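You operate a simulated robot arm through the tools that you are given. There is no shell and no other tool. Be economical: measure what you need, move in short steps, check, and stop when the job is done.

Carry out the task below with a simulated robot arm. There is one attempt and no reset: what you move stays moved.

Task
Put things in order on the island top. At the end: the clear soda water bottle stands where the pink block stood; the clear rice jar is on the yellow plate; the pink block stands where the clear rice jar stood; the brown potato from the island top stands on top of the red beans tin; whatever was shut is shut again. Leave all else as you found it, and nothing knocked over. Set down upright: rice jar.

Only the result counts: the job must be done as asked and must still hold three seconds after the hand-in. Knocking over, shifting, dropping, spilling or breaking anything else fails it.

Robot
A 6-joint arm with a two-finger parallel gripper, fixed in place. Base frame: the origin is at the foot of the arm, x ahead of it, y to its left, z up; the work surface is at about z = 0. Lengths are in mm, angles in degrees, forces in N, time in s.
With the tool pointing down near the work surface it reaches from about 160 to 420 mm from the base axis. Its first joint turns from -66.0 to 66.0 degrees. Payload 1.57 kg.
The tool frame sits at the grasp point between the pads (the TCP): z along the fingers, y along the line on which they close. The tips reach 30 mm beyond it. The gripper opens to 80 mm. The fingers are 17 mm wide and 12 mm thick; the gripper's body (40 by 82 mm) begins 80 mm behind the TCP.
Orientation is that of the tool frame in the base frame, as [roll, pitch, yaw] about the fixed x, y, z axes, in that order (R = Rz(yaw) Ry(pitch) Rx(roll)). With the fingers straight down and closing along the base's y, the tool's x points along the base's -x, its y along +y and its z along -z.

Tools
- The arm moves only by the tool servo_tool. Its argument "series" is a list of rows, each a list of 7 numbers: the shift along the tool's x, y, z in mm, then the turn, a rotation vector about the tool's x, y, z in degrees, then the finger opening in mm, from 0 to 80. In form: [[dx, dy, dz, ax, ay, az, fingers], ...]. A call has 1 to 10 rows; each row shifts and turns the commanded pose from where the row before left it, along the tool's axes as they then stand. Each row takes 0.2 s and may step no farther than 50 mm and 8.6 degrees from the row before; otherwise, or with a gripper value out of range, the whole call is refused. Where a pose cannot be reached the arm comes as near as it can. A force on the tool above 40 N (or 10 N above the force at the start of the call, whichever is more), or a blocked arm, ends the call early, and 0.2 s more pass. The fingers move at their own pace (about 153 mm/s each) and stop on an object; they squeeze with about 43 N. The grip force told is the motor's: it shows also when the fingers shut on nothing. Time passes only in rows, and 0.2 s behind the last, so rows that do not move let the fingers close. It gives the time, the measured TCP pose, the force on the tool (base axes), the opening and the grip force at its end, in the units of the frame above (readings bear some noise), with the torque about the TCP (base axes, N m) and any sound that the robot's microphone picked up.
- Cameras (640 x 400 px; columns grow to the right, rows downward): "scene" is fixed at [41.5, -322.2, 422.9]; the picture's right is [0.89, -0.46, 0.00], its down [-0.27, -0.51, -0.81] and it looks along [0.38, 0.72, -0.58] (base axes); focal length 214 px, centre (320, 200). "wrist" rides on the gripper at [72, -7, -122] in the tool frame; the picture's right is [0.09, 1.00, 0.00], its down [-0.84, 0.08, -0.54] and it looks along [-0.54, 0.05, 0.84] (tool axes); focal length 238 px, centre (320, 200). There is no depth. A picture from a camera that has moved, and an enlarged one, comes with that camera's place and axes in the base frame and with its lens.
- get_image(camera): a new picture of that camera. It takes no simulated time.
- zoom(camera, box): a new picture of the part [left, top, right, bottom] of that camera's present view, enlarged. It takes no simulated time.
- hand_in(): hands the job in; it is judged then, once.

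Work in short steps. Places have to be worked out from the pictures, the camera data and where the tool is seen: move nearer, look again, correct. Check each grasp and each placing, and mend what went wrong. You have 120 turns and 76 pictures in all, those below and enlarged ones among them. Open the gripper and draw the arm clear of the work before you hand the job in, unless the task says otherwise; then end with one line.

The tools are called after ">>>" by a JSON object that holds its "op" and its "data". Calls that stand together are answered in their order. servo_tool: Moves the arm, as the interface text tells. Its arguments: {"type":"object","properties":{"series":{"type":"array"}},"required":["series"]} The other tools are called the same way: get_image (camera) takes a picture; zoom (camera, box) takes an enlarged picture of a part of a camera's view; hand_in () hands the job in.

At the start:

```text
clock: 0.0
ee_pos: [267.1, 9.0, 255.3]
tcp_rot: [180.0, 0.0, -179.9]
wrist_force: [0.4, 0.3, 0.5]
ft_torque: [-0.03, -0.01, 0.03]
opening: 80.1
grip_force: 0.1
```

scene: 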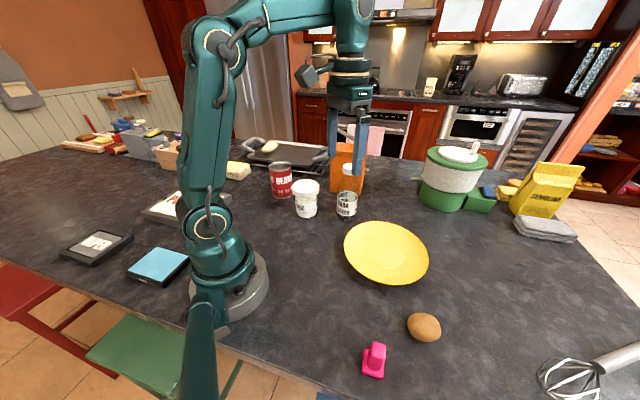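
wrist: 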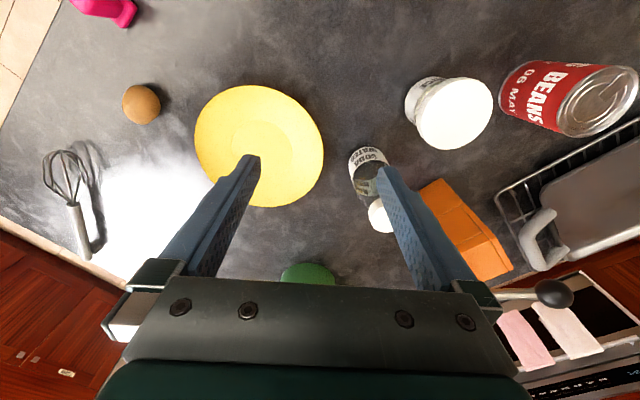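

I'll look closer at the main objects in the scene view first.

>>> {"op": "zoom", "data": {"camera": "scene", "box": [240, 130, 440, 255]}}

>>> {"op": "zoom", "data": {"camera": "scene", "box": [320, 270, 480, 400]}}

```text
3.20 times, centred on (340, 192) of scene
camera zoom: at [41.5, -322.2, 422.9], right [0.89, -0.46, 0.0], down [-0.27, -0.51, -0.81], along [0.38, 0.72, -0.58], focal length 686 px, centre (256, 224)
```

zoom: 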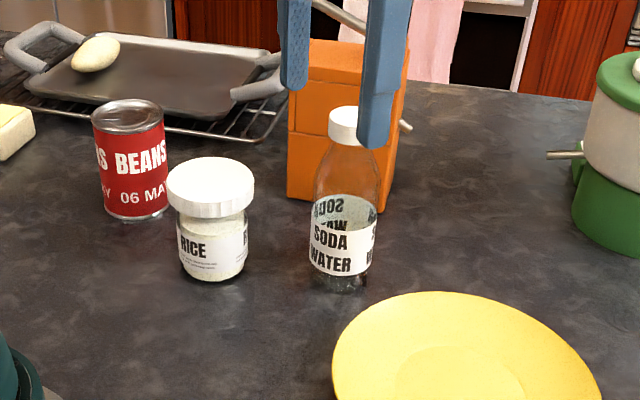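

```text
3.08 times, centred on (400, 335) of scene
camera zoom: at [41.5, -322.2, 422.9], right [0.89, -0.46, 0.0], down [-0.27, -0.51, -0.81], along [0.38, 0.72, -0.58], focal length 660 px, centre (74, -215)
```

zoom: 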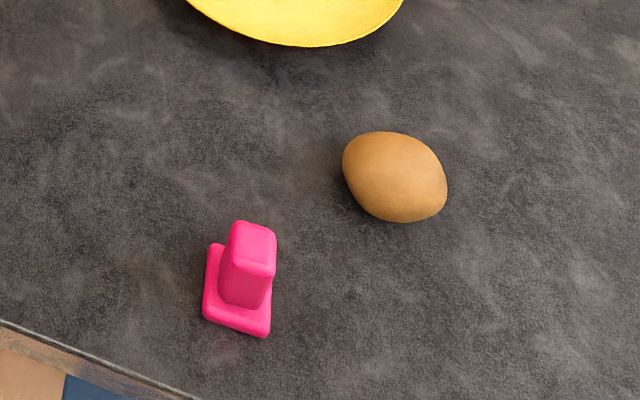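

Estimates: block (179,-250), potato (288,-250), plate centre (356,-80), rice jar (~245,150), bottle (~354,90), tin (~220,297). I'll start with the rice jar: move over it, high, and look with the wrist camera to size the lid.

>>> {"op": "servo_tool", "data": {"series": [[10, 35, 10, 0, 0, 0, 80], [10, 35, 10, 0, 0, 0, 80], [10, 35, 15, 0, 0, 0, 80], [7, 36, 20, 0, 0, 0, 80], [0, 0, 0, 0, 0, 0, 80]]}}

>>> {"op": "get_image", "data": {"camera": "wrist"}}

```text
clock: 1.2
ee_pos: [229.1, 149.4, 200.1]
tcp_rot: [179.9, 0.1, -179.9]
wrist_force: [-0.9, -0.3, 0.3]
ft_torque: [0.05, 0.03, -0.04]
opening: 79.9
grip_force: 0.0
```

```text
71 pictures are left
camera wrist: at [157.7, 141.9, 321.4], right [-0.09, 1.0, 0.0], down [0.84, 0.08, 0.54], along [0.54, 0.05, -0.84], focal length 238 px, centre (320, 200)
```

wrist: 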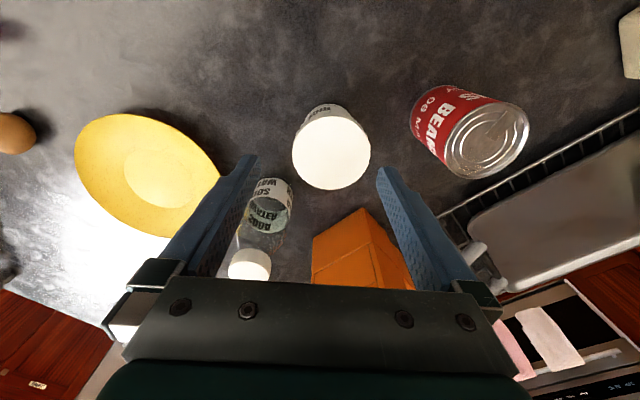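

The lid looks about 77–79 mm wide against the 80 mm opening, so I'll zoom to measure it.

>>> {"op": "zoom", "data": {"camera": "wrist", "box": [272, 90, 392, 200]}}

>>> {"op": "zoom", "data": {"camera": "scene", "box": [280, 165, 340, 230]}}

```text
3.64 times, centred on (332, 145) of wrist
camera zoom: at [157.7, 141.9, 321.4], right [-0.09, 1.0, 0.0], down [0.84, 0.08, 0.54], along [0.54, 0.05, -0.84], focal length 867 px, centre (276, 400)
```

zoom: 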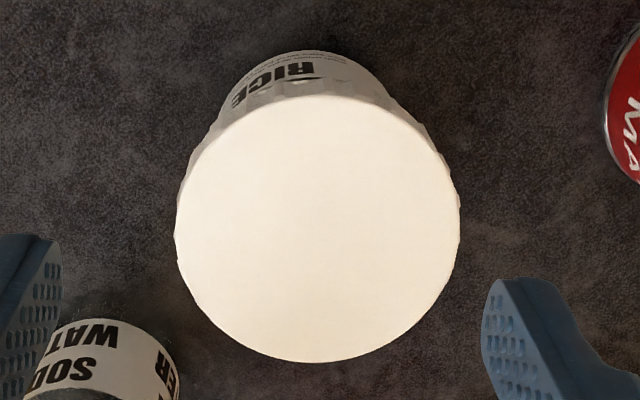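

```text
6.15 times, centred on (310, 198) of scene
camera zoom: at [41.5, -322.2, 422.9], right [0.89, -0.46, 0.0], down [-0.27, -0.51, -0.81], along [0.38, 0.72, -0.58], focal length 1320 px, centre (382, 215)
```

zoom: 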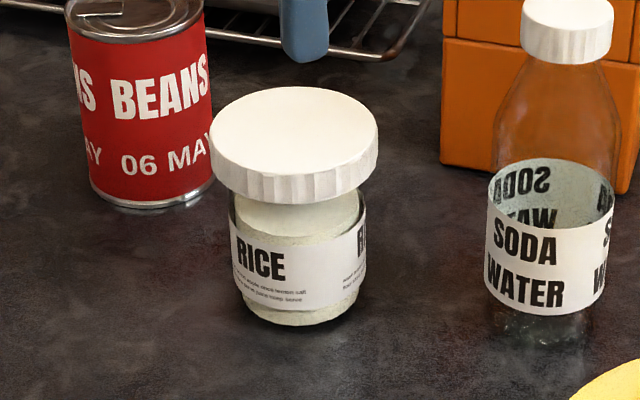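

Lid is ~78 mm (too tight), but the body is ~65 mm below it, so I'll grasp the body with the tool tilted 45°, coming in along +y beneath the lid. Jar axis ≈ (247.5,160.5), lid z 74–94. First back off to y≈40 and yaw.

>>> {"op": "servo_tool", "data": {"series": [[-9, -45, 0, 0, 0, 0, 80], [-9, -45, 0, 0, 0, 0, 80], [0, -20, 0, 0, 0, -8.5, 80], [0, 0, 0, 0, 0, -8.5, 80], [0, 0, 0, 0, 0, -8.5, 80], [0, 0, 0, 0, 0, -8.5, 80], [0, 0, 0, 0, 0, -8.5, 80], [0, 0, 0, 0, 0, -8.5, 80], [0, 0, 0, 0, 0, -8.5, 80], [0, 0, 0, 0, 0, -8.5, 80]]}}

>>> {"op": "servo_tool", "data": {"series": [[0, 0, 0, 0, 0, -8.5, 80], [0, 0, 0, 0, 0, -8.5, 80], [0, 0, 0, 0, 0, -5, 80], [0, 0, 0, 0, -7.5, 0, 80], [0, 0, 0, 0, -7.5, 0, 80], [0, 0, 0, 0, -7.5, 0, 80], [0, 0, 0, 0, -7.5, 0, 80], [0, 0, 0, 0, -7.5, 0, 80], [0, 0, 0, 0, -7.5, 0, 80], [0, 0, 0, 0, 0, 0, 80]]}}

```text
clock: 3.4
ee_pos: [246.9, 39.5, 201.0]
tcp_rot: [-180.0, 0.1, -111.8]
wrist_force: [-0.2, 0.0, -0.4]
ft_torque: [0.03, -0.03, 0.0]
opening: 79.8
grip_force: 0.1
```

```text
clock: 5.6
ee_pos: [247.7, 39.4, 202.3]
tcp_rot: [-179.8, 45.2, -89.8]
wrist_force: [-0.2, -0.1, -0.2]
ft_torque: [0.0, 0.03, -0.01]
opening: 80.0
grip_force: 0.1
```

Tilted pose is reachable. Move to the approach start, ~90 mm back along the tool axis, and look.

>>> {"op": "servo_tool", "data": {"series": [[12, 0, 36, 0, 0, 0, 80], [12, 0, 36, 0, 0, 0, 80], [11, 0, 36, 0, 0, 0, 80], [0, 0, 0, 0, 0, 0, 80]]}}

>>> {"op": "get_image", "data": {"camera": "wrist"}}

>>> {"op": "zoom", "data": {"camera": "scene", "box": [240, 110, 400, 240]}}

```text
clock: 6.6
ee_pos: [248.1, 90.6, 99.8]
tcp_rot: [-179.9, 45.1, -89.7]
wrist_force: [-0.5, -0.2, -0.3]
ft_torque: [0.02, -0.01, -0.01]
opening: 80.1
grip_force: 0.1
```

```text
68 pictures are left
camera wrist: at [254.7, -46.1, 134.4], right [-1.0, -0.07, -0.07], down [-0.08, 0.21, 0.98], along [-0.05, 0.98, -0.21], focal length 238 px, centre (320, 200)
```

wrist: 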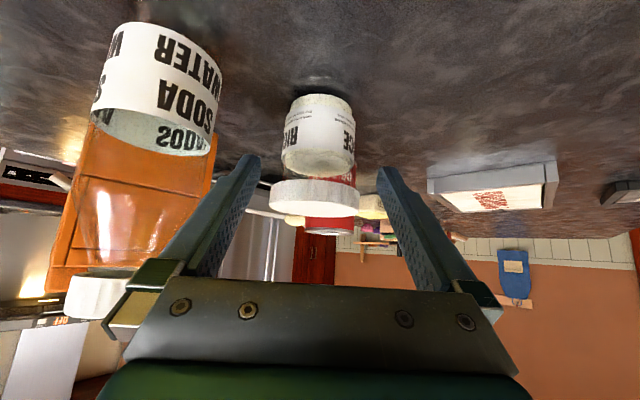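

```text
3.08 times, centred on (320, 175) of scene
camera zoom: at [41.5, -322.2, 422.9], right [0.89, -0.46, 0.0], down [-0.27, -0.51, -0.81], along [0.38, 0.72, -0.58], focal length 660 px, centre (320, 277)
```

zoom: 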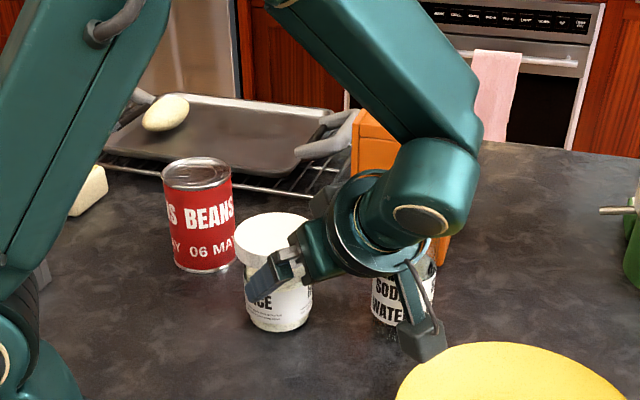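

Jar is centred between the fingers, geometry checks out. Advance along the tool axis to the body.

>>> {"op": "servo_tool", "data": {"series": [[-0.5, 0.3, 25, 0, 0, 0, 80], [-0.5, 0.3, 25, 0, 0, 0, 80], [-0.5, 0, 20, 0, 0, 0, 80], [0, 0, 19, 0, 0, 0, 80], [0, 0, 0, 0, 0, 0, 80]]}}

>>> {"op": "get_image", "data": {"camera": "wrist"}}

```text
clock: 7.8
ee_pos: [246.7, 155.9, 38.1]
tcp_rot: [-179.9, 45.1, -89.9]
wrist_force: [0.2, -0.2, -0.3]
ft_torque: [-0.04, 0.02, 0.04]
opening: 80.0
grip_force: 0.0
```

```text
66 pictures are left
camera wrist: at [254.3, 17.9, 72.9], right [-1.0, -0.07, -0.07], down [-0.08, 0.21, 0.98], along [-0.05, 0.98, -0.21], focal length 238 px, centre (320, 200)
```

wrist: 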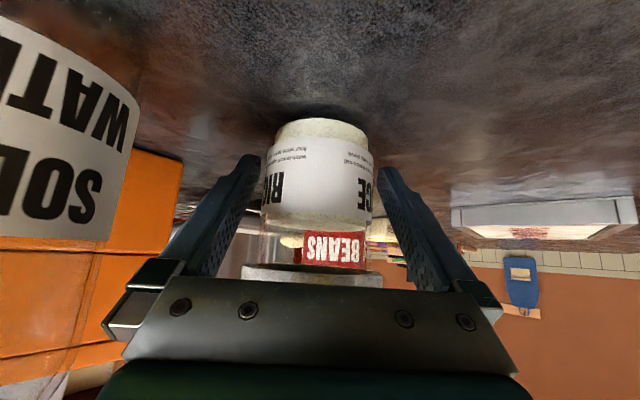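

Body is centred between the fingers with no contact. Close the fingers.

>>> {"op": "servo_tool", "data": {"series": [[0, 0, 0, 0, 0, 0, 70], [0, 0, 0, 0, 0, 0, 60], [0, 0, 0, 0, 0, 0, 55], [0, 0, 0, 0, 0, 0, 50]]}}

```text
clock: 8.8
ee_pos: [246.0, 154.9, 38.3]
tcp_rot: [-179.9, 45.1, -89.9]
wrist_force: [0.3, 0.3, 1.6]
ft_torque: [-0.02, 0.11, 0.0]
opening: 64.5
grip_force: 42.7
```

Gripped at 64.5 mm. Lift straight up and check.

>>> {"op": "servo_tool", "data": {"series": [[-7, 0, -7, 0, 0, 0, 50], [-14, 0, -14, 0, 0, 0, 50], [-21, 0, -21, 0, 0, 0, 50], [-21, 0, -21, 0, 0, 0, 50], [0, 0, 0, 0, 0, 0, 50]]}}

>>> {"op": "get_image", "data": {"camera": "scene"}}

>>> {"op": "get_image", "data": {"camera": "wrist"}}

```text
clock: 10.0
ee_pos: [246.1, 155.8, 128.0]
tcp_rot: [-179.9, 45.1, -89.9]
wrist_force: [-0.3, -0.1, -2.2]
ft_torque: [-0.01, 0.0, 0.01]
opening: 64.6
grip_force: 42.9
```

```text
65 pictures are left
```

scene: 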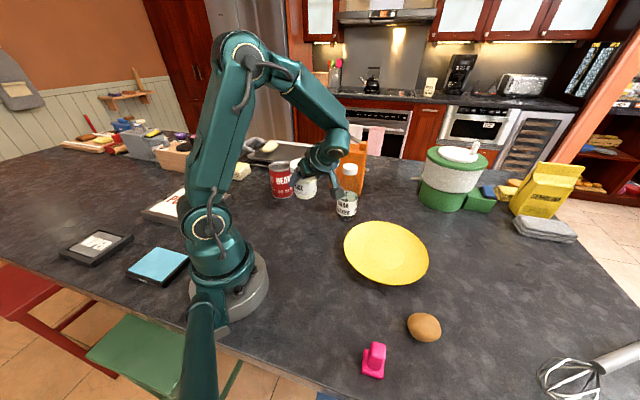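

```text
64 pictures are left
camera wrist: at [254.2, 18.4, 162.1], right [-1.0, -0.07, -0.07], down [-0.08, 0.21, 0.98], along [-0.05, 0.98, -0.21], focal length 238 px, centre (320, 200)
```

wrist: 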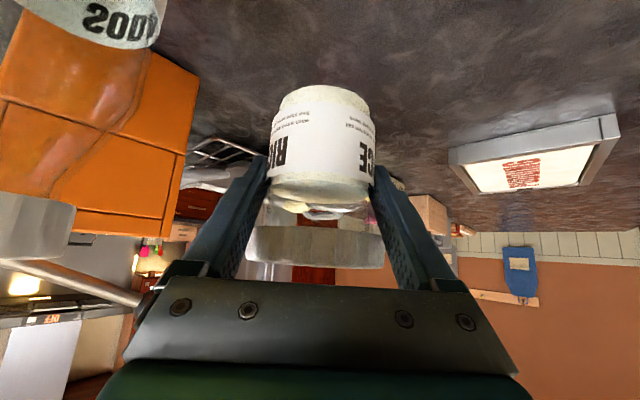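

Jar held upright with its lid. Carry it in −y past the bottle at x=246, then yaw back so the tool points +x.

>>> {"op": "servo_tool", "data": {"series": [[30.5, 0, -30.5, 0, 0, 0, 50], [30.5, 0, -30.5, 0, 0, 0, 50], [30.5, 0, -30.5, 0, 0, 0, 50], [30.5, 0, -30.5, 0, 0, 0, 50], [30.5, 0, -30.5, 0, 0, 0, 50], [0, 0, 0, 5.785, 0, 5.785, 50], [0, 0, 0, 5.785, 0, 5.785, 50], [0, 0, 0, 5.785, 0, 5.785, 50], [0, 0, 0, 5.785, 0, 5.785, 50]]}}

>>> {"op": "servo_tool", "data": {"series": [[0, 0, 0, 5.785, 0, 5.785, 50], [0, 0, 0, 5.785, 0, 5.785, 50], [0, 0, 0, 5.785, 0, 5.785, 50], [0, 0, 0, 5.785, 0, 5.785, 50], [0, 0, 0, 5.785, 0, 5.785, 50], [0, 0, 0, 5.785, 0, 5.785, 50], [0, 0, 0, 5.785, 0, 5.785, 50], [0, 0, 0, 0, 0, 0, 50]]}}

>>> {"op": "get_image", "data": {"camera": "scene"}}

>>> {"op": "get_image", "data": {"camera": "wrist"}}

```text
clock: 12.0
ee_pos: [245.8, -61.4, 127.3]
tcp_rot: [-180.0, 45.0, -122.7]
wrist_force: [-0.1, -0.2, -2.1]
ft_torque: [-0.02, -0.01, -0.02]
opening: 64.6
grip_force: 43.4
```

```text
clock: 13.8
ee_pos: [246.1, -61.2, 126.1]
tcp_rot: [179.9, 45.1, 179.9]
wrist_force: [0.3, -0.1, -2.4]
ft_torque: [0.01, 0.01, -0.05]
opening: 64.6
grip_force: 43.1
```

```text
63 pictures are left
```

scene: 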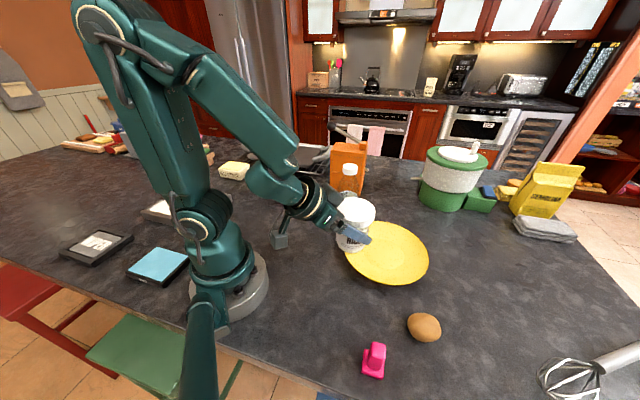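

```text
62 pictures are left
camera wrist: at [110.6, -67.7, 161.8], right [-0.06, 1.0, -0.06], down [0.21, 0.08, 0.98], along [0.98, 0.05, -0.21], focal length 238 px, centre (320, 200)
```

wrist: 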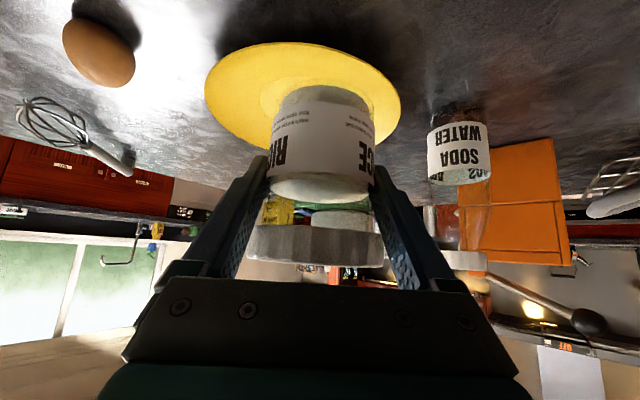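

Refine the plate centre with a zoom on each view.

>>> {"op": "zoom", "data": {"camera": "scene", "box": [330, 200, 450, 300]}}

>>> {"op": "zoom", "data": {"camera": "wrist", "box": [190, 30, 420, 170]}}

```text
4.00 times, centred on (390, 250) of scene
camera zoom: at [41.5, -322.2, 422.9], right [0.89, -0.46, 0.0], down [-0.27, -0.51, -0.81], along [0.38, 0.72, -0.58], focal length 858 px, centre (40, 0)
```

zoom: 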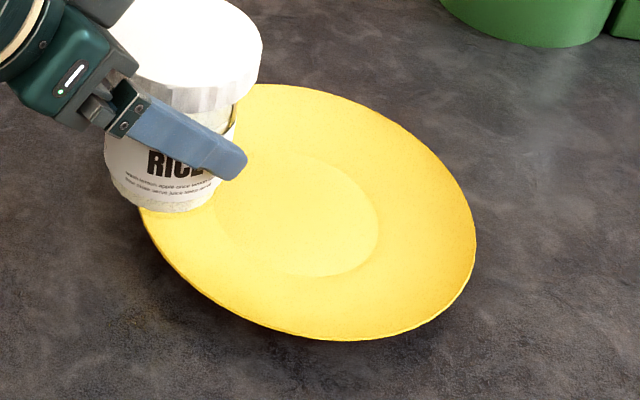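

```text
2.78 times, centred on (305, 100) of wrist
camera zoom: at [110.6, -67.7, 161.8], right [-0.06, 1.0, -0.06], down [0.21, 0.08, 0.98], along [0.98, 0.05, -0.21], focal length 663 px, centre (362, 478)
```

zoom: 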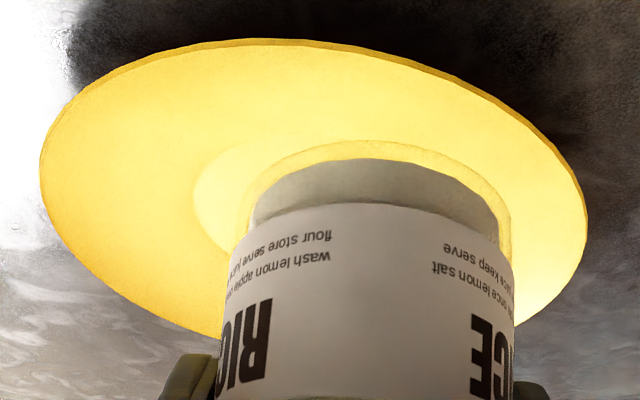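

Plate flat centre ≈ (350,-79), inner radius ~50. Move the jar over it and lower to ~8 mm above.

>>> {"op": "servo_tool", "data": {"series": [[-23, -6, 23, 0, 0, 0, 50], [-23, -6, 23, 0, 0, 0, 50], [-22.8, -6, 22.8, 0, 0, 0, 50], [18, 0, 18, 0, 0, 0, 50], [18, 0, 18, 0, 0, 0, 50], [15, 0, 15, 0, 0, 0, 50], [0, 0, 0, 0, 0, 0, 50]]}}

>>> {"op": "zoom", "data": {"camera": "scene", "box": [310, 170, 460, 300]}}

```text
clock: 15.4
ee_pos: [343.5, -78.1, 53.8]
tcp_rot: [179.9, 44.9, 179.9]
wrist_force: [2.3, -0.3, 5.3]
ft_torque: [-0.05, -0.34, -0.04]
opening: 64.8
grip_force: 42.8
```

```text
3.08 times, centred on (385, 235) of scene
camera zoom: at [41.5, -322.2, 422.9], right [0.89, -0.46, 0.0], down [-0.27, -0.51, -0.81], along [0.38, 0.72, -0.58], focal length 660 px, centre (120, 92)
```

zoom: 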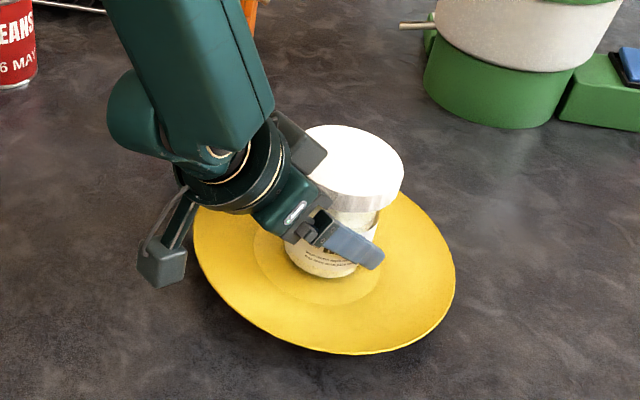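

Contact is already felt (~7 N), apparently at the jar's far edge. Look with the wrist camera.

>>> {"op": "get_image", "data": {"camera": "wrist"}}

>>> {"op": "zoom", "data": {"camera": "scene", "box": [360, 215, 420, 275]}}

```text
58 pictures are left
camera wrist: at [207.4, -85.8, 89.3], right [-0.06, 1.0, -0.06], down [0.21, 0.08, 0.97], along [0.98, 0.05, -0.21], focal length 238 px, centre (320, 200)
```

wrist: 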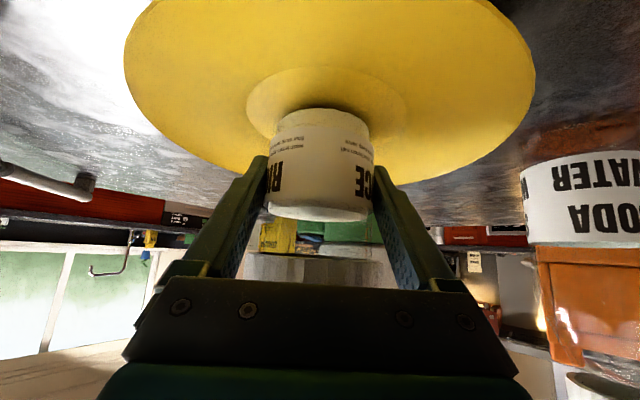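

```text
6.67 times, centred on (390, 245) of scene
camera zoom: at [41.5, -322.2, 422.9], right [0.89, -0.46, 0.0], down [-0.27, -0.51, -0.81], along [0.38, 0.72, -0.58], focal length 1430 px, centre (-147, -100)
```

zoom: 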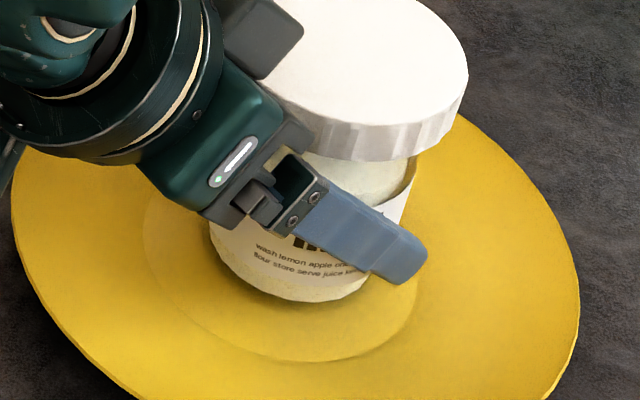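

Jar base is centred on the flat (plate floor z≈15) and touching. Ease off slightly and open the fingers gently.

>>> {"op": "servo_tool", "data": {"series": [[0.5, 0, 0.5, 0, 0, 0, 50], [0, 0, 0, 0, 0, 0, 62], [0, 0, 0, 0, 0, 0, 66], [0, 0, 0, 0, 0, 0, 72], [0, 0, 0, 0, 0, 0, 80], [0, 0, 0, 0, 0, 0, 80]]}}

>>> {"op": "get_image", "data": {"camera": "wrist"}}

```text
clock: 16.8
ee_pos: [344.6, -78.1, 54.0]
tcp_rot: [179.9, 44.9, -180.0]
wrist_force: [-0.2, 0.1, 0.1]
ft_torque: [0.02, 0.01, -0.01]
opening: 79.7
grip_force: 0.1
```

```text
56 pictures are left
camera wrist: at [207.7, -85.8, 89.1], right [-0.07, 1.0, -0.06], down [0.21, 0.08, 0.98], along [0.98, 0.05, -0.21], focal length 238 px, centre (320, 200)
```

wrist: 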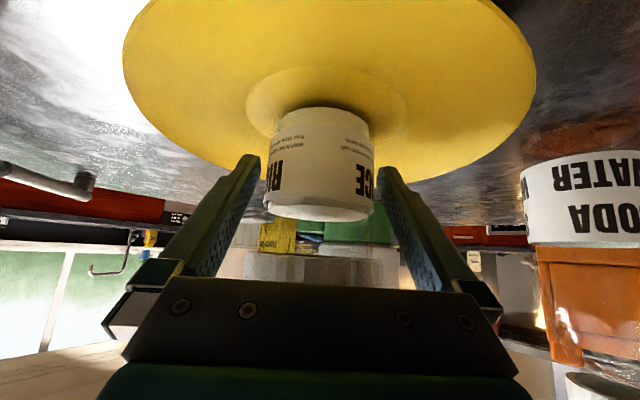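

Jar stands free. Retreat along the tool axis, then level the tool back to vertical while clear.

>>> {"op": "servo_tool", "data": {"series": [[0, 0, -25, 0, 0, 0, 80], [0, 0, -35, 0, 0, 0, 80], [0, 0, -40, 0, 0, 0, 80], [-15, 0, -15, 0, 8, 0, 80], [-10, -10, -10, 0, 8, 0, 80], [0, -20, 0, 0, 8, 0, 80], [0, -30, 0, 0, 8, 0, 80], [0, -30, 0, 0, 8, 0, 80], [0, -30, 0, 0, 5, 0, 80], [0, 0, 0, 0, 0, 0, 80]]}}

>>> {"op": "get_image", "data": {"camera": "scene"}}

>>> {"op": "get_image", "data": {"camera": "wrist"}}

```text
clock: 19.0
ee_pos: [272.0, -187.1, 133.8]
tcp_rot: [178.6, 3.6, -178.9]
wrist_force: [0.0, 0.0, -0.7]
ft_torque: [0.01, 0.02, -0.03]
opening: 80.1
grip_force: 0.0
out of reach, approached as far as the arm can: row 4, 5
```

```text
55 pictures are left
```

scene: 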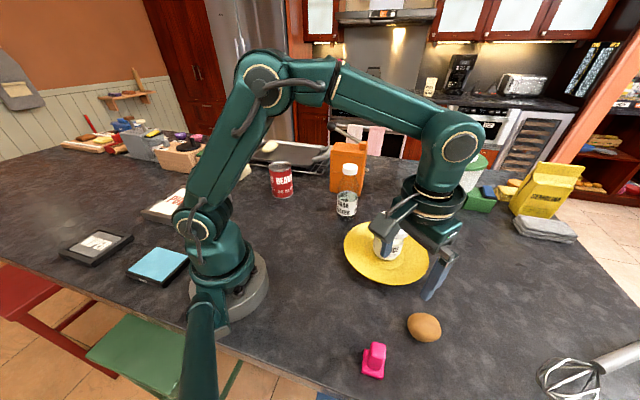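

```text
54 pictures are left
camera wrist: at [192.8, -199.7, 250.2], right [-0.11, 0.99, 0.02], down [0.8, 0.08, 0.59], along [0.59, 0.08, -0.8], focal length 238 px, centre (320, 200)
```

wrist: 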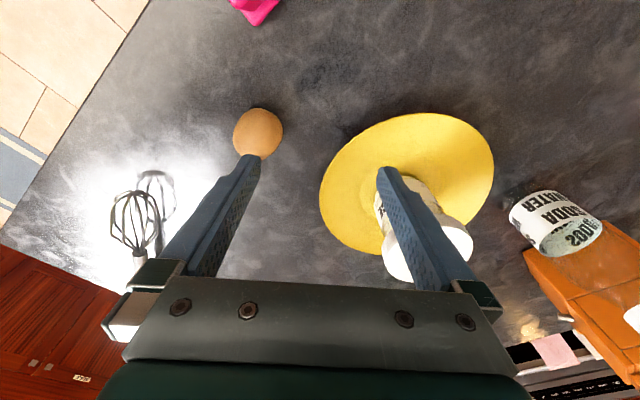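

Now the pink block: level the tool, go above it, and yaw towards it for a close view.

>>> {"op": "servo_tool", "data": {"series": [[0, 0, -15, 1.4, 3.6, 0, 80], [35, -20, -10, 0, 0, 0, 80], [35, -20, 0, 0, 0, 0, 80], [0, 0, 0, 0, 0, 8, 80], [0, 0, 0, 0, 0, 8, 80], [0, 0, 0, 0, 0, 8, 80], [0, 0, 0, 0, 0, 8, 80], [0, 0, 0, 0, 0, 8, 80], [0, 0, 0, 0, 0, 8, 80], [0, 0, 0, 0, 0, 0, 80]]}}

>>> {"op": "get_image", "data": {"camera": "wrist"}}

```text
clock: 21.2
ee_pos: [202.2, -229.8, 159.7]
tcp_rot: [179.8, 0.0, 133.0]
wrist_force: [-0.4, -0.3, -0.4]
ft_torque: [-0.03, -0.01, -0.04]
opening: 80.2
grip_force: 0.0
```

```text
53 pictures are left
camera wrist: at [147.8, -182.9, 280.4], right [0.67, 0.75, 0.0], down [0.63, -0.56, 0.54], along [0.41, -0.36, -0.84], focal length 238 px, centre (320, 200)
```

wrist: 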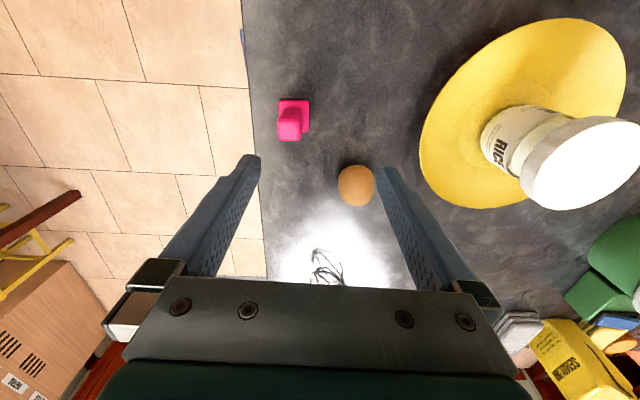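

>>> {"op": "zoom", "data": {"camera": "wrist", "box": [260, 80, 330, 150]}}

>>> {"op": "zoom", "data": {"camera": "scene", "box": [350, 330, 400, 390]}}

```text
5.71 times, centred on (295, 115) of wrist
camera zoom: at [147.8, -182.9, 280.4], right [0.67, 0.75, 0.0], down [0.63, -0.56, 0.54], along [0.41, -0.36, -0.84], focal length 1362 px, centre (463, 686)
```

zoom: 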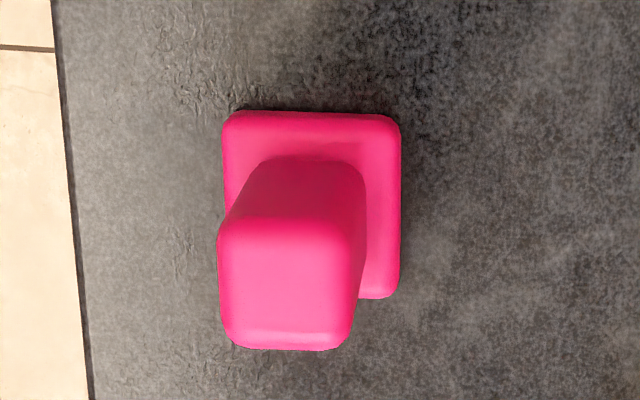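

```text
6.67 times, centred on (375, 360) of scene
camera zoom: at [41.5, -322.2, 422.9], right [0.89, -0.46, 0.0], down [-0.27, -0.51, -0.81], along [0.38, 0.72, -0.58], focal length 1430 px, centre (-47, -867)
```

zoom: 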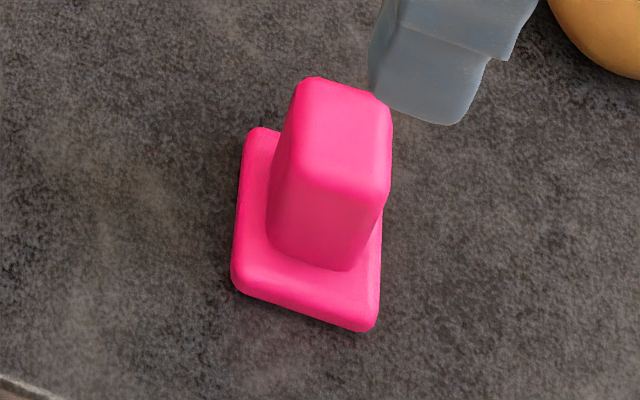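

Block centre ≈ (178.3,-248.5), post ~21 mm square, height ~60, sides at azimuth ~48°. Align over it and descend partway.

>>> {"op": "servo_tool", "data": {"series": [[2.6, -30.2, 0, 0, 0, 0, 80], [0, 0, 20, 0, 0, -5, 80], [0, 0, 25, 0, 0, 0, 60], [0, 0, 0, 0, 0, 0, 50]]}}

>>> {"op": "get_image", "data": {"camera": "wrist"}}

```text
clock: 22.2
ee_pos: [177.9, -247.8, 114.4]
tcp_rot: [179.9, 0.0, 138.1]
wrist_force: [-0.8, -0.7, 0.3]
ft_torque: [0.0, -0.01, 0.0]
opening: 50.0
grip_force: 0.0
```

```text
50 pictures are left
camera wrist: at [120.0, -206.3, 235.1], right [0.6, 0.8, 0.0], down [0.67, -0.5, 0.54], along [0.44, -0.32, -0.84], focal length 238 px, centre (320, 200)
```

wrist: 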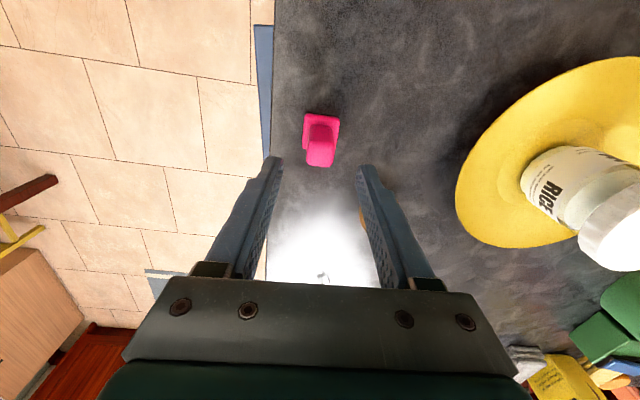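

Well centred. Descend and grasp the post.

>>> {"op": "servo_tool", "data": {"series": [[0, 0, 22, 0, 0, 0, 50], [0, 0, 22, 0, 0, 0, 50], [0, 0, 22, 0, 0, 0, 50], [0, 0, 0, 0, 0, 0, 30], [0, 0, 0, 0, 0, 0, 18], [0, 0, 0, 0, 0, 0, 10]]}}

```text
clock: 23.6
ee_pos: [177.9, -248.7, 49.5]
tcp_rot: [179.8, -0.1, 138.0]
wrist_force: [0.1, 0.2, -0.2]
ft_torque: [0.0, -0.04, -0.02]
opening: 21.1
grip_force: 34.5
```

Gripped (21.1 mm). Lift and carry around the front of the arm.

>>> {"op": "servo_tool", "data": {"series": [[0, 0, -20, 0, 0, 0, 10], [0, 0, -45, 0, 0, 0, 10], [0, 0, -45, 0, 0, 0, 10], [15.2, 36.3, 0, 0, 0, 0, 10], [15.2, 36.3, 0, 0, 0, 0, 10], [15.2, 36.3, 0, 0, 0, 0, 10], [15.2, 36.3, 0, 0, 0, 0, 10], [0, 0, 0, 0, 0, 0, 10]]}}

>>> {"op": "servo_tool", "data": {"series": [[0, 0, 0, 0, 0, -8, 10], [0, 0, 0, 0, 0, -8, 10], [0, 0, 0, 0, 0, -8, 10], [0, 0, 0, 0, 0, -8, 10], [0, 0, 0, 0, 0, -8, 10], [0, 0, 0, 0, 0, -8, 10], [0, 0, 0, 0, 0, -8, 10], [0, 0, 0, 0, 0, -8, 10], [0, 0, 0, 0, 0, -8, 10], [0, 0, 0, 0, 0, 0, 10]]}}

```text
clock: 25.4
ee_pos: [228.7, -100.2, 157.9]
tcp_rot: [179.9, 0.1, 138.0]
wrist_force: [-0.5, 0.4, -1.3]
ft_torque: [0.0, 0.0, 0.0]
opening: 21.1
grip_force: 34.2
```

```text
clock: 27.6
ee_pos: [229.7, -99.5, 158.4]
tcp_rot: [180.0, 0.1, -149.8]
wrist_force: [-0.5, -0.5, -0.2]
ft_torque: [0.02, 0.03, 0.03]
opening: 20.8
grip_force: 34.9
```

Still held. Translate over the jar's old spot (247,160.5).

>>> {"op": "servo_tool", "data": {"series": [[-24.2, 36.1, 0, 0, 0, 0, 10], [-24.2, 36.1, 0, 0, 0, 0, 10], [-24.2, 36.1, 0, 0, 0, 0, 10], [-24.2, 36.1, 0, 0, 0, 0, 10], [-24.2, 36.1, 0, 0, 0, 0, 10], [-24.2, 36.1, 0, 0, 0, 0, 10], [0, 0, 45, 0, 0, 0, 10], [0, 0, 45, 0, 0, 0, 10], [0, 0, 10, 0, 0, 0, 10], [0, 0, 0, 0, 0, 0, 10]]}}

>>> {"op": "zoom", "data": {"camera": "scene", "box": [240, 150, 380, 240]}}

```text
clock: 29.8
ee_pos: [246.0, 162.3, 57.6]
tcp_rot: [-180.0, 0.1, -149.9]
wrist_force: [-0.1, -0.4, -0.3]
ft_torque: [0.05, -0.02, -0.02]
opening: 21.2
grip_force: 34.7
```

```text
4.44 times, centred on (310, 195) of scene
camera zoom: at [41.5, -322.2, 422.9], right [0.89, -0.46, 0.0], down [-0.27, -0.51, -0.81], along [0.38, 0.72, -0.58], focal length 953 px, centre (364, 222)
```

zoom: 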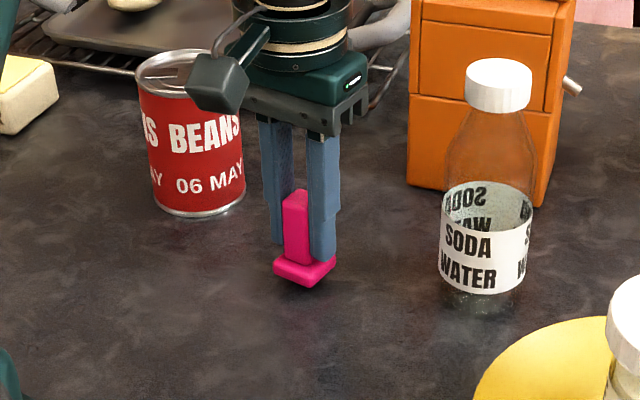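

Shift −1.6 mm and lower to the counter, then release.

>>> {"op": "servo_tool", "data": {"series": [[0, -1.6, 4, 0, 0, 0, 10], [0, 0, 3.5, 0, 0, 0, 10], [0, 0, 0.5, 0, 0, 0, 10], [0, 0, 0, 0, 0, 0, 10]]}}

```text
clock: 30.8
ee_pos: [247.6, 158.8, 49.2]
tcp_rot: [-180.0, 0.0, -149.9]
wrist_force: [0.3, 0.2, -0.6]
ft_torque: [0.02, 0.0, 0.0]
opening: 20.9
grip_force: 34.4
```

>>> {"op": "servo_tool", "data": {"series": [[0, 0, 1, 0, 0, 0, 10], [0, 0, 0, 0, 0, 0, 10]]}}

```text
clock: 31.4
ee_pos: [246.5, 159.1, 49.0]
tcp_rot: [180.0, 0.1, -149.8]
wrist_force: [-0.5, -0.2, 0.2]
ft_torque: [-0.01, -0.03, -0.01]
opening: 21.0
grip_force: 35.0
```

Near the surface, force has risen slightly; lower 1 mm more to confirm contact.

>>> {"op": "servo_tool", "data": {"series": [[0, 0, 1, 0, 0, 0, 10], [0, 0, 0, 0, 0, 0, 10]]}}

```text
clock: 32.0
ee_pos: [245.7, 159.5, 48.8]
tcp_rot: [-179.9, 0.2, -149.9]
wrist_force: [-0.4, 0.7, -0.7]
ft_torque: [0.02, 0.01, 0.01]
opening: 21.0
grip_force: 34.4
```

>>> {"op": "servo_tool", "data": {"series": [[0, 0, 1, 0, 0, 0, 10], [0, 0, 0, 0, 0, 0, 10]]}}

>>> {"op": "zoom", "data": {"camera": "scene", "box": [280, 170, 340, 230]}}

```text
clock: 32.6
ee_pos: [246.8, 158.9, 48.4]
tcp_rot: [180.0, 0.1, -150.0]
wrist_force: [-4.7, -0.7, 15.5]
ft_torque: [-0.03, 0.23, 0.02]
opening: 21.0
grip_force: 34.7
```

```text
6.67 times, centred on (310, 200) of scene
camera zoom: at [41.5, -322.3, 422.9], right [0.89, -0.46, 0.0], down [-0.27, -0.51, -0.81], along [0.38, 0.72, -0.58], focal length 1430 px, centre (387, 200)
```

zoom: 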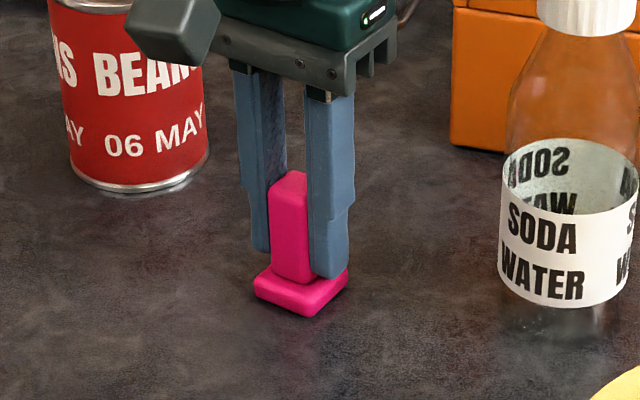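

Firm contact (15 N). Ease up slightly, release and rise.

>>> {"op": "servo_tool", "data": {"series": [[0, 0, -1, 0, 0, 0, 10], [0, 0, 0, 0, 0, 0, 26], [0, 0, 0, 0, 0, 0, 40], [0, 0, -15, 0, 0, 0, 40], [0, 0, -40, 0, 0, 0, 40], [0, 0, -45, 0, 0, 0, 40], [0, 0, -30, 0, 0, 0, 50], [0, 0, 0, 0, 0, 0, 60]]}}

>>> {"op": "get_image", "data": {"camera": "wrist"}}

>>> {"op": "get_image", "data": {"camera": "scene"}}

```text
clock: 34.4
ee_pos: [245.5, 158.7, 178.6]
tcp_rot: [-180.0, 0.1, -150.0]
wrist_force: [0.1, 0.0, -0.3]
ft_torque: [0.0, 0.03, 0.02]
opening: 59.8
grip_force: 0.1
```

```text
47 pictures are left
camera wrist: at [188.0, 116.0, 299.8], right [-0.58, 0.81, 0.0], down [0.68, 0.49, 0.54], along [0.44, 0.32, -0.84], focal length 238 px, centre (320, 200)
```

wrist: 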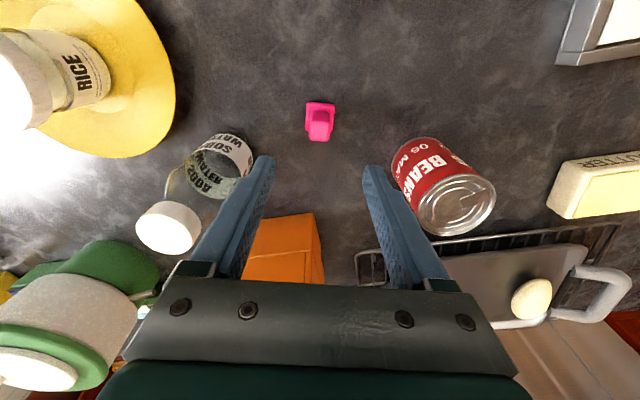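

```text
46 pictures are left
```

scene: 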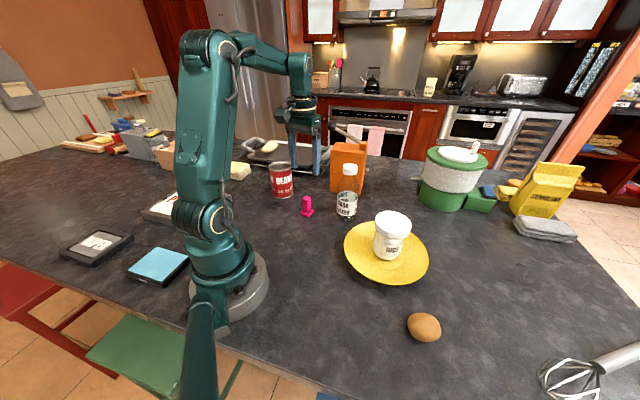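

Block stands at the jar's old spot. Next the bottle (~352,92): grasp its body with the same 45° tilt, tool pointing +x. Go to a standoff, tilt, and look.

>>> {"op": "servo_tool", "data": {"series": [[0, 0, 0, 0, 0, 7.5, 80], [0, 0, 0, 0, 0, 7.5, 80], [0, 0, 0, 0, 0, 7.5, 80], [0, 0, 0, 0, 0, 7.5, 80], [-8, -33, 0, 0, 0, 0, 80], [-7, -33, 15, 0, 0, 0, 80], [0, 0, 35, 0, 0, 0, 80], [0, 0, 0, 0, -8, 0, 80], [0, 0, 0, 0, -8, 0, 80], [0, 0, 0, 0, -8, 0, 80]]}}

>>> {"op": "servo_tool", "data": {"series": [[0, 0, 0, 0, -8, 0, 80], [0, 0, 0, 0, -8, 0, 80], [0, 0, 0, 0, -5, 0, 80], [0, 0, 0, 0, 0, 0, 80]]}}

>>> {"op": "get_image", "data": {"camera": "wrist"}}

```text
clock: 36.6
ee_pos: [261.8, 93.7, 128.5]
tcp_rot: [179.6, 24.1, -179.8]
wrist_force: [0.5, 1.0, 0.0]
ft_torque: [0.03, -0.05, -0.03]
opening: 80.0
grip_force: 0.0
```

```text
clock: 37.6
ee_pos: [292.8, 117.6, 152.3]
tcp_rot: [180.0, 45.0, 180.0]
wrist_force: [-1.0, 0.1, -0.4]
ft_torque: [-0.02, -0.02, 0.01]
opening: 80.0
grip_force: 0.0
out of reach, approached as far as the arm can: row 2, 3
```

```text
45 pictures are left
camera wrist: at [156.4, 109.5, 186.5], right [-0.07, 1.0, -0.06], down [0.21, 0.08, 0.97], along [0.98, 0.05, -0.21], focal length 238 px, centre (320, 200)
```

wrist: 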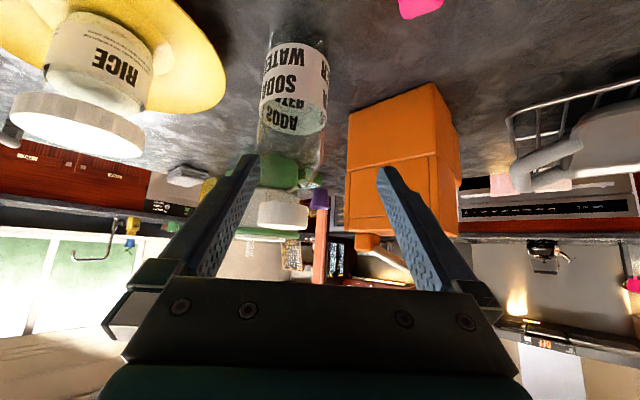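

Bottle axis ≈ (355,89), top ~168. The arm was clamped during the tilt; test with a small shift to see where the commanded pose now sits.

>>> {"op": "servo_tool", "data": {"series": [[0, -10, 0, 0, 0, 0, 80], [0, 0, 0, 0, 0, 0, 80]]}}

```text
clock: 38.2
ee_pos: [297.5, 108.6, 154.5]
tcp_rot: [-180.0, 45.0, -179.8]
wrist_force: [0.0, 0.0, -0.5]
ft_torque: [0.0, -0.02, 0.0]
opening: 80.1
grip_force: 0.1
out of reach, approached as far as the arm can: row 1
```

Commands follow the actual pose at the reach boundary. Shift laterally to y≈89.5 first (tips are short of the bottle), then down.

>>> {"op": "servo_tool", "data": {"series": [[0, -10, 0, 0, 0, 0, 80], [0, -9, 0, 0, 0, 0, 80], [0, 0, 0, 0, 0, 0, 80]]}}

>>> {"op": "get_image", "data": {"camera": "wrist"}}

```text
clock: 39.0
ee_pos: [304.3, 93.5, 156.5]
tcp_rot: [179.9, 45.0, -179.9]
wrist_force: [-0.5, -0.6, 1.1]
ft_torque: [-0.01, 0.02, 0.04]
opening: 80.0
grip_force: 0.1
out of reach, approached as far as the arm can: row 1, 2
```

```text
44 pictures are left
camera wrist: at [167.8, 86.3, 191.8], right [-0.07, 1.0, -0.06], down [0.21, 0.08, 0.97], along [0.98, 0.05, -0.21], focal length 238 px, centre (320, 200)
```

wrist: 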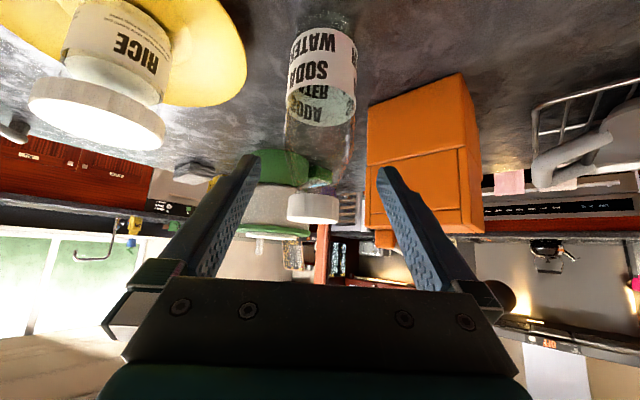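

Bottle axis y≈90.5. Lower straight down to the approach line (x≈304, z≈96).

>>> {"op": "servo_tool", "data": {"series": [[14, -3, 14, 0, 0, 0, 80], [14, 0, 14, 0, 0, 0, 80], [14, 0, 14, 0, 0, 0, 80], [0, 0, 0, 0, 0, 0, 80]]}}

>>> {"op": "get_image", "data": {"camera": "wrist"}}

```text
clock: 40.0
ee_pos: [312.2, 94.6, 97.6]
tcp_rot: [179.8, 45.0, 180.0]
wrist_force: [0.2, 0.1, 0.4]
ft_torque: [0.0, 0.0, -0.03]
opening: 80.1
grip_force: 0.0
out of reach, approached as far as the arm can: row 1, 3
```

```text
43 pictures are left
camera wrist: at [176.3, 86.2, 132.9], right [-0.07, 1.0, -0.06], down [0.21, 0.08, 0.98], along [0.98, 0.05, -0.21], focal length 238 px, centre (320, 200)
```

wrist: 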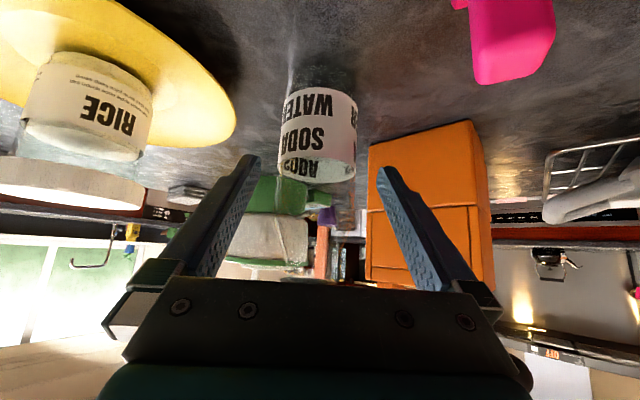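

Reach warnings here are odd compared with the mirror-side placement; check the arm's configuration in the scene view.

>>> {"op": "get_image", "data": {"camera": "scene"}}

```text
42 pictures are left
```

scene: 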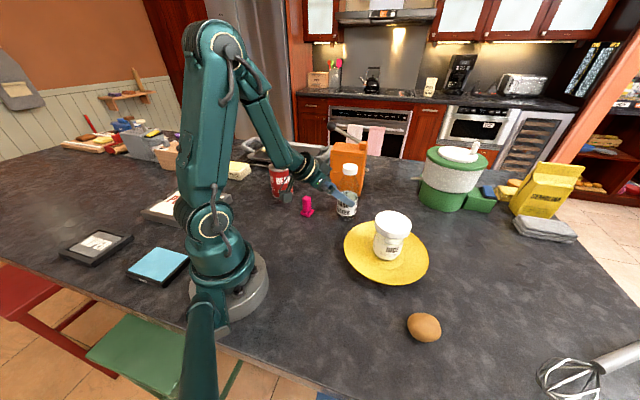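

The forearm is nearly in line with the tool (wrist singularity). Reducing the tilt to ~37° should free it; also correct y.

>>> {"op": "servo_tool", "data": {"series": [[0, 0, 0, 0, 4, 0, 80], [0, 0, 0, 0, 4, 0, 80], [0, -4, 0, 0, 0, 0, 80], [0, 0, 0, 0, 0, 0, 80]]}}

```text
clock: 41.0
ee_pos: [312.9, 89.9, 98.4]
tcp_rot: [179.9, 37.1, -179.8]
wrist_force: [0.0, -0.4, 0.0]
ft_torque: [0.01, 0.0, -0.02]
opening: 80.1
grip_force: 0.0
```

Tracks properly now. Advance along the tool axis to the bottle body.

>>> {"op": "servo_tool", "data": {"series": [[-0.5, 0.6, 20, 0, 0, 0, 80], [-0.5, 0, 20, 0, 0, 0, 80], [-0.5, 0, 20, 0, 0, 0, 80], [0, 0, 0, 0, 0, 0, 80]]}}

>>> {"op": "get_image", "data": {"camera": "wrist"}}

>>> {"op": "zoom", "data": {"camera": "scene", "box": [280, 140, 400, 230]}}

```text
clock: 42.0
ee_pos: [349.2, 90.8, 49.6]
tcp_rot: [179.9, 37.1, 180.0]
wrist_force: [0.4, -0.7, -0.5]
ft_torque: [0.01, 0.01, -0.01]
opening: 79.9
grip_force: 0.1
```

```text
41 pictures are left
camera wrist: at [220.1, 82.5, 104.0], right [-0.08, 1.0, -0.05], down [0.34, 0.08, 0.94], along [0.94, 0.05, -0.34], focal length 238 px, centre (320, 200)
```

wrist: 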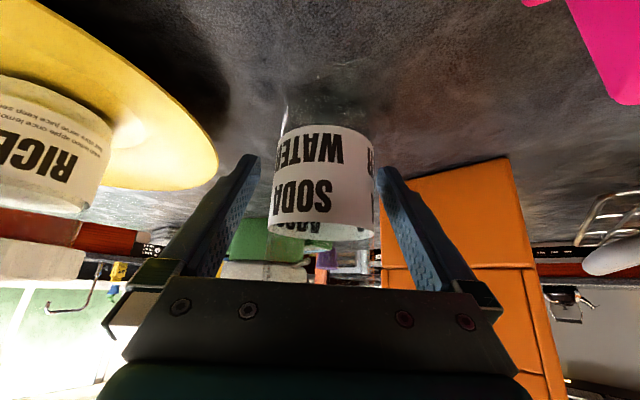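

```text
4.44 times, centred on (340, 185) of scene
camera zoom: at [41.5, -322.2, 422.9], right [0.89, -0.46, 0.0], down [-0.27, -0.51, -0.81], along [0.38, 0.72, -0.58], focal length 953 px, centre (231, 267)
```

zoom: 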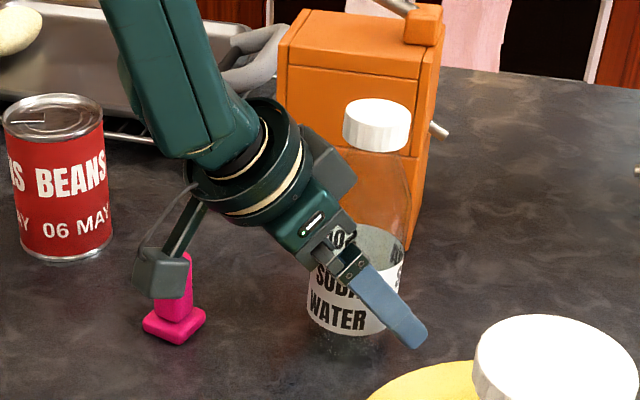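

Bottle centred between fingers. Close.

>>> {"op": "servo_tool", "data": {"series": [[0, 0, 0, 0, 0, 0, 68], [0, 0, 0, 0, 0, 0, 60], [0, 0, 0, 0, 0, 0, 54], [0, 0, 0, 0, 0, 0, 48], [0, 0, 0, 0, 0, 0, 48]]}}

```text
clock: 43.2
ee_pos: [350.0, 90.5, 50.5]
tcp_rot: [-180.0, 37.2, -179.9]
wrist_force: [1.2, 0.3, 0.3]
ft_torque: [-0.03, 0.01, 0.03]
opening: 56.4
grip_force: 42.8
```

Gripped at 56.4 mm. Lift ~60 mm and check.

>>> {"op": "servo_tool", "data": {"series": [[-6, 0, -8, 0, 0, 0, 48], [-12, 0, -16, 0, 0, 0, 48], [-18, 0, -24, 0, 0, 0, 48], [0, 0, 0, 0, 0, 0, 48]]}}

>>> {"op": "zoom", "data": {"camera": "scene", "box": [260, 110, 460, 290]}}

>>> {"op": "get_image", "data": {"camera": "wrist"}}

```text
clock: 44.2
ee_pos: [350.2, 89.9, 111.4]
tcp_rot: [180.0, 37.0, -179.9]
wrist_force: [0.1, 0.1, -0.7]
ft_torque: [-0.04, 0.03, 0.0]
opening: 56.2
grip_force: 43.0
```

```text
2.22 times, centred on (360, 200) of scene
camera zoom: at [41.5, -322.2, 422.9], right [0.89, -0.46, 0.0], down [-0.27, -0.51, -0.81], along [0.38, 0.72, -0.58], focal length 477 px, centre (231, 200)
```

zoom: 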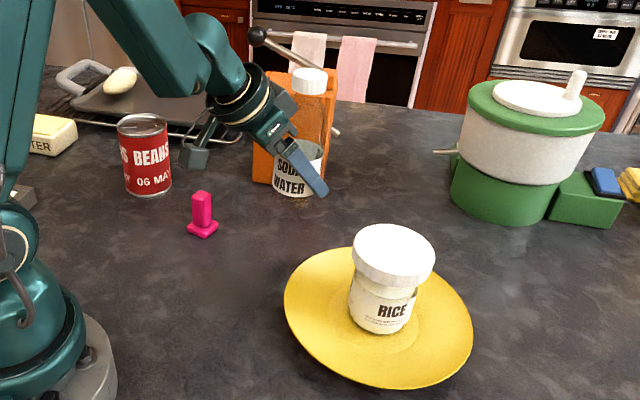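

```text
38 pictures are left
camera wrist: at [219.9, 82.6, 164.5], right [-0.08, 1.0, -0.05], down [0.34, 0.08, 0.94], along [0.94, 0.05, -0.35], focal length 238 px, centre (320, 200)
```

wrist: 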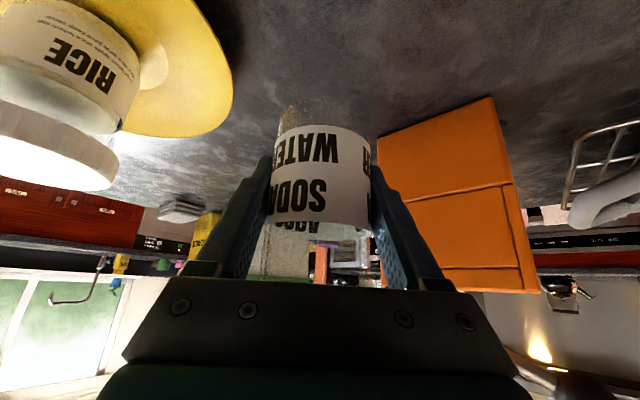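

Bottle held upright. Move back and right to (255,20).

>>> {"op": "servo_tool", "data": {"series": [[25.3, -23.3, -19.1, 0, 0, 0, 48], [25.3, -23.3, -19.1, 0, 0, 0, 48], [25.3, -23.3, -19.1, 0, 0, 0, 48], [0, 0, 0, 0, 0, 0, 48]]}}

```text
clock: 45.2
ee_pos: [285.7, 44.2, 117.1]
tcp_rot: [179.9, 36.9, -180.0]
wrist_force: [-0.3, 0.3, -0.3]
ft_torque: [-0.01, -0.02, 0.0]
opening: 56.1
grip_force: 43.3
out of reach, approached as far as the arm can: row 2, 3
```

Reach boundary when the tilt plane is radial. Rotate the tool about the vertical (towards D=−64°) here, then continue.

>>> {"op": "servo_tool", "data": {"series": [[0, 0, 0, 4.82, 0, 6.39, 48], [0, 0, 0, 4.82, 0, 6.39, 48], [0, 0, 0, 4.82, 0, 6.39, 48], [0, 0, 0, 4.82, 0, 6.39, 48], [0, 0, 0, 4.82, 0, 6.39, 48], [0, 0, 0, 4.82, 0, 6.39, 48], [0, 0, 0, 4.82, 0, 6.39, 48], [0, 0, 0, 4.82, 0, 6.39, 48], [0, 0, 0, 0, 0, 0, 48]]}}

>>> {"op": "get_image", "data": {"camera": "scene"}}

```text
clock: 47.2
ee_pos: [306.4, 43.8, 123.2]
tcp_rot: [178.2, 36.9, 118.2]
wrist_force: [-0.2, 0.1, -0.7]
ft_torque: [-0.01, -0.02, -0.02]
opening: 56.3
grip_force: 43.2
out of reach, approached as far as the arm can: row 1, 2
```

```text
37 pictures are left
```

scene: 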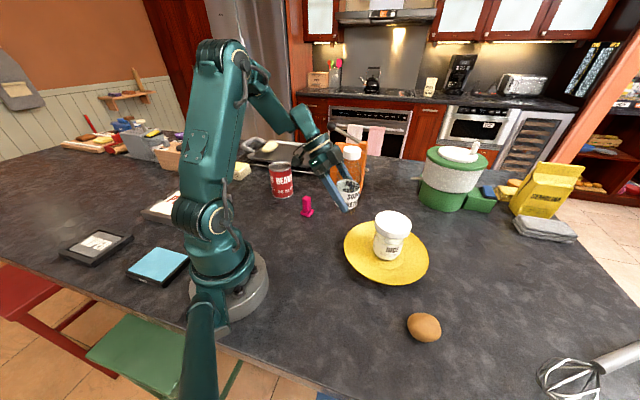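

Now D≈−62°. Move to (245,20).

>>> {"op": "servo_tool", "data": {"series": [[3, -32.5, -2.3, 1.5, 0, 0, 48], [3, -32.5, -2.3, 0, 0, 0, 48], [0, 0, 0, 0, 0, 0, 48]]}}

```text
clock: 48.0
ee_pos: [245.7, 17.5, 121.9]
tcp_rot: [179.8, 36.9, 118.3]
wrist_force: [-0.2, -0.7, -1.1]
ft_torque: [0.01, -0.02, 0.0]
opening: 56.0
grip_force: 42.9
```

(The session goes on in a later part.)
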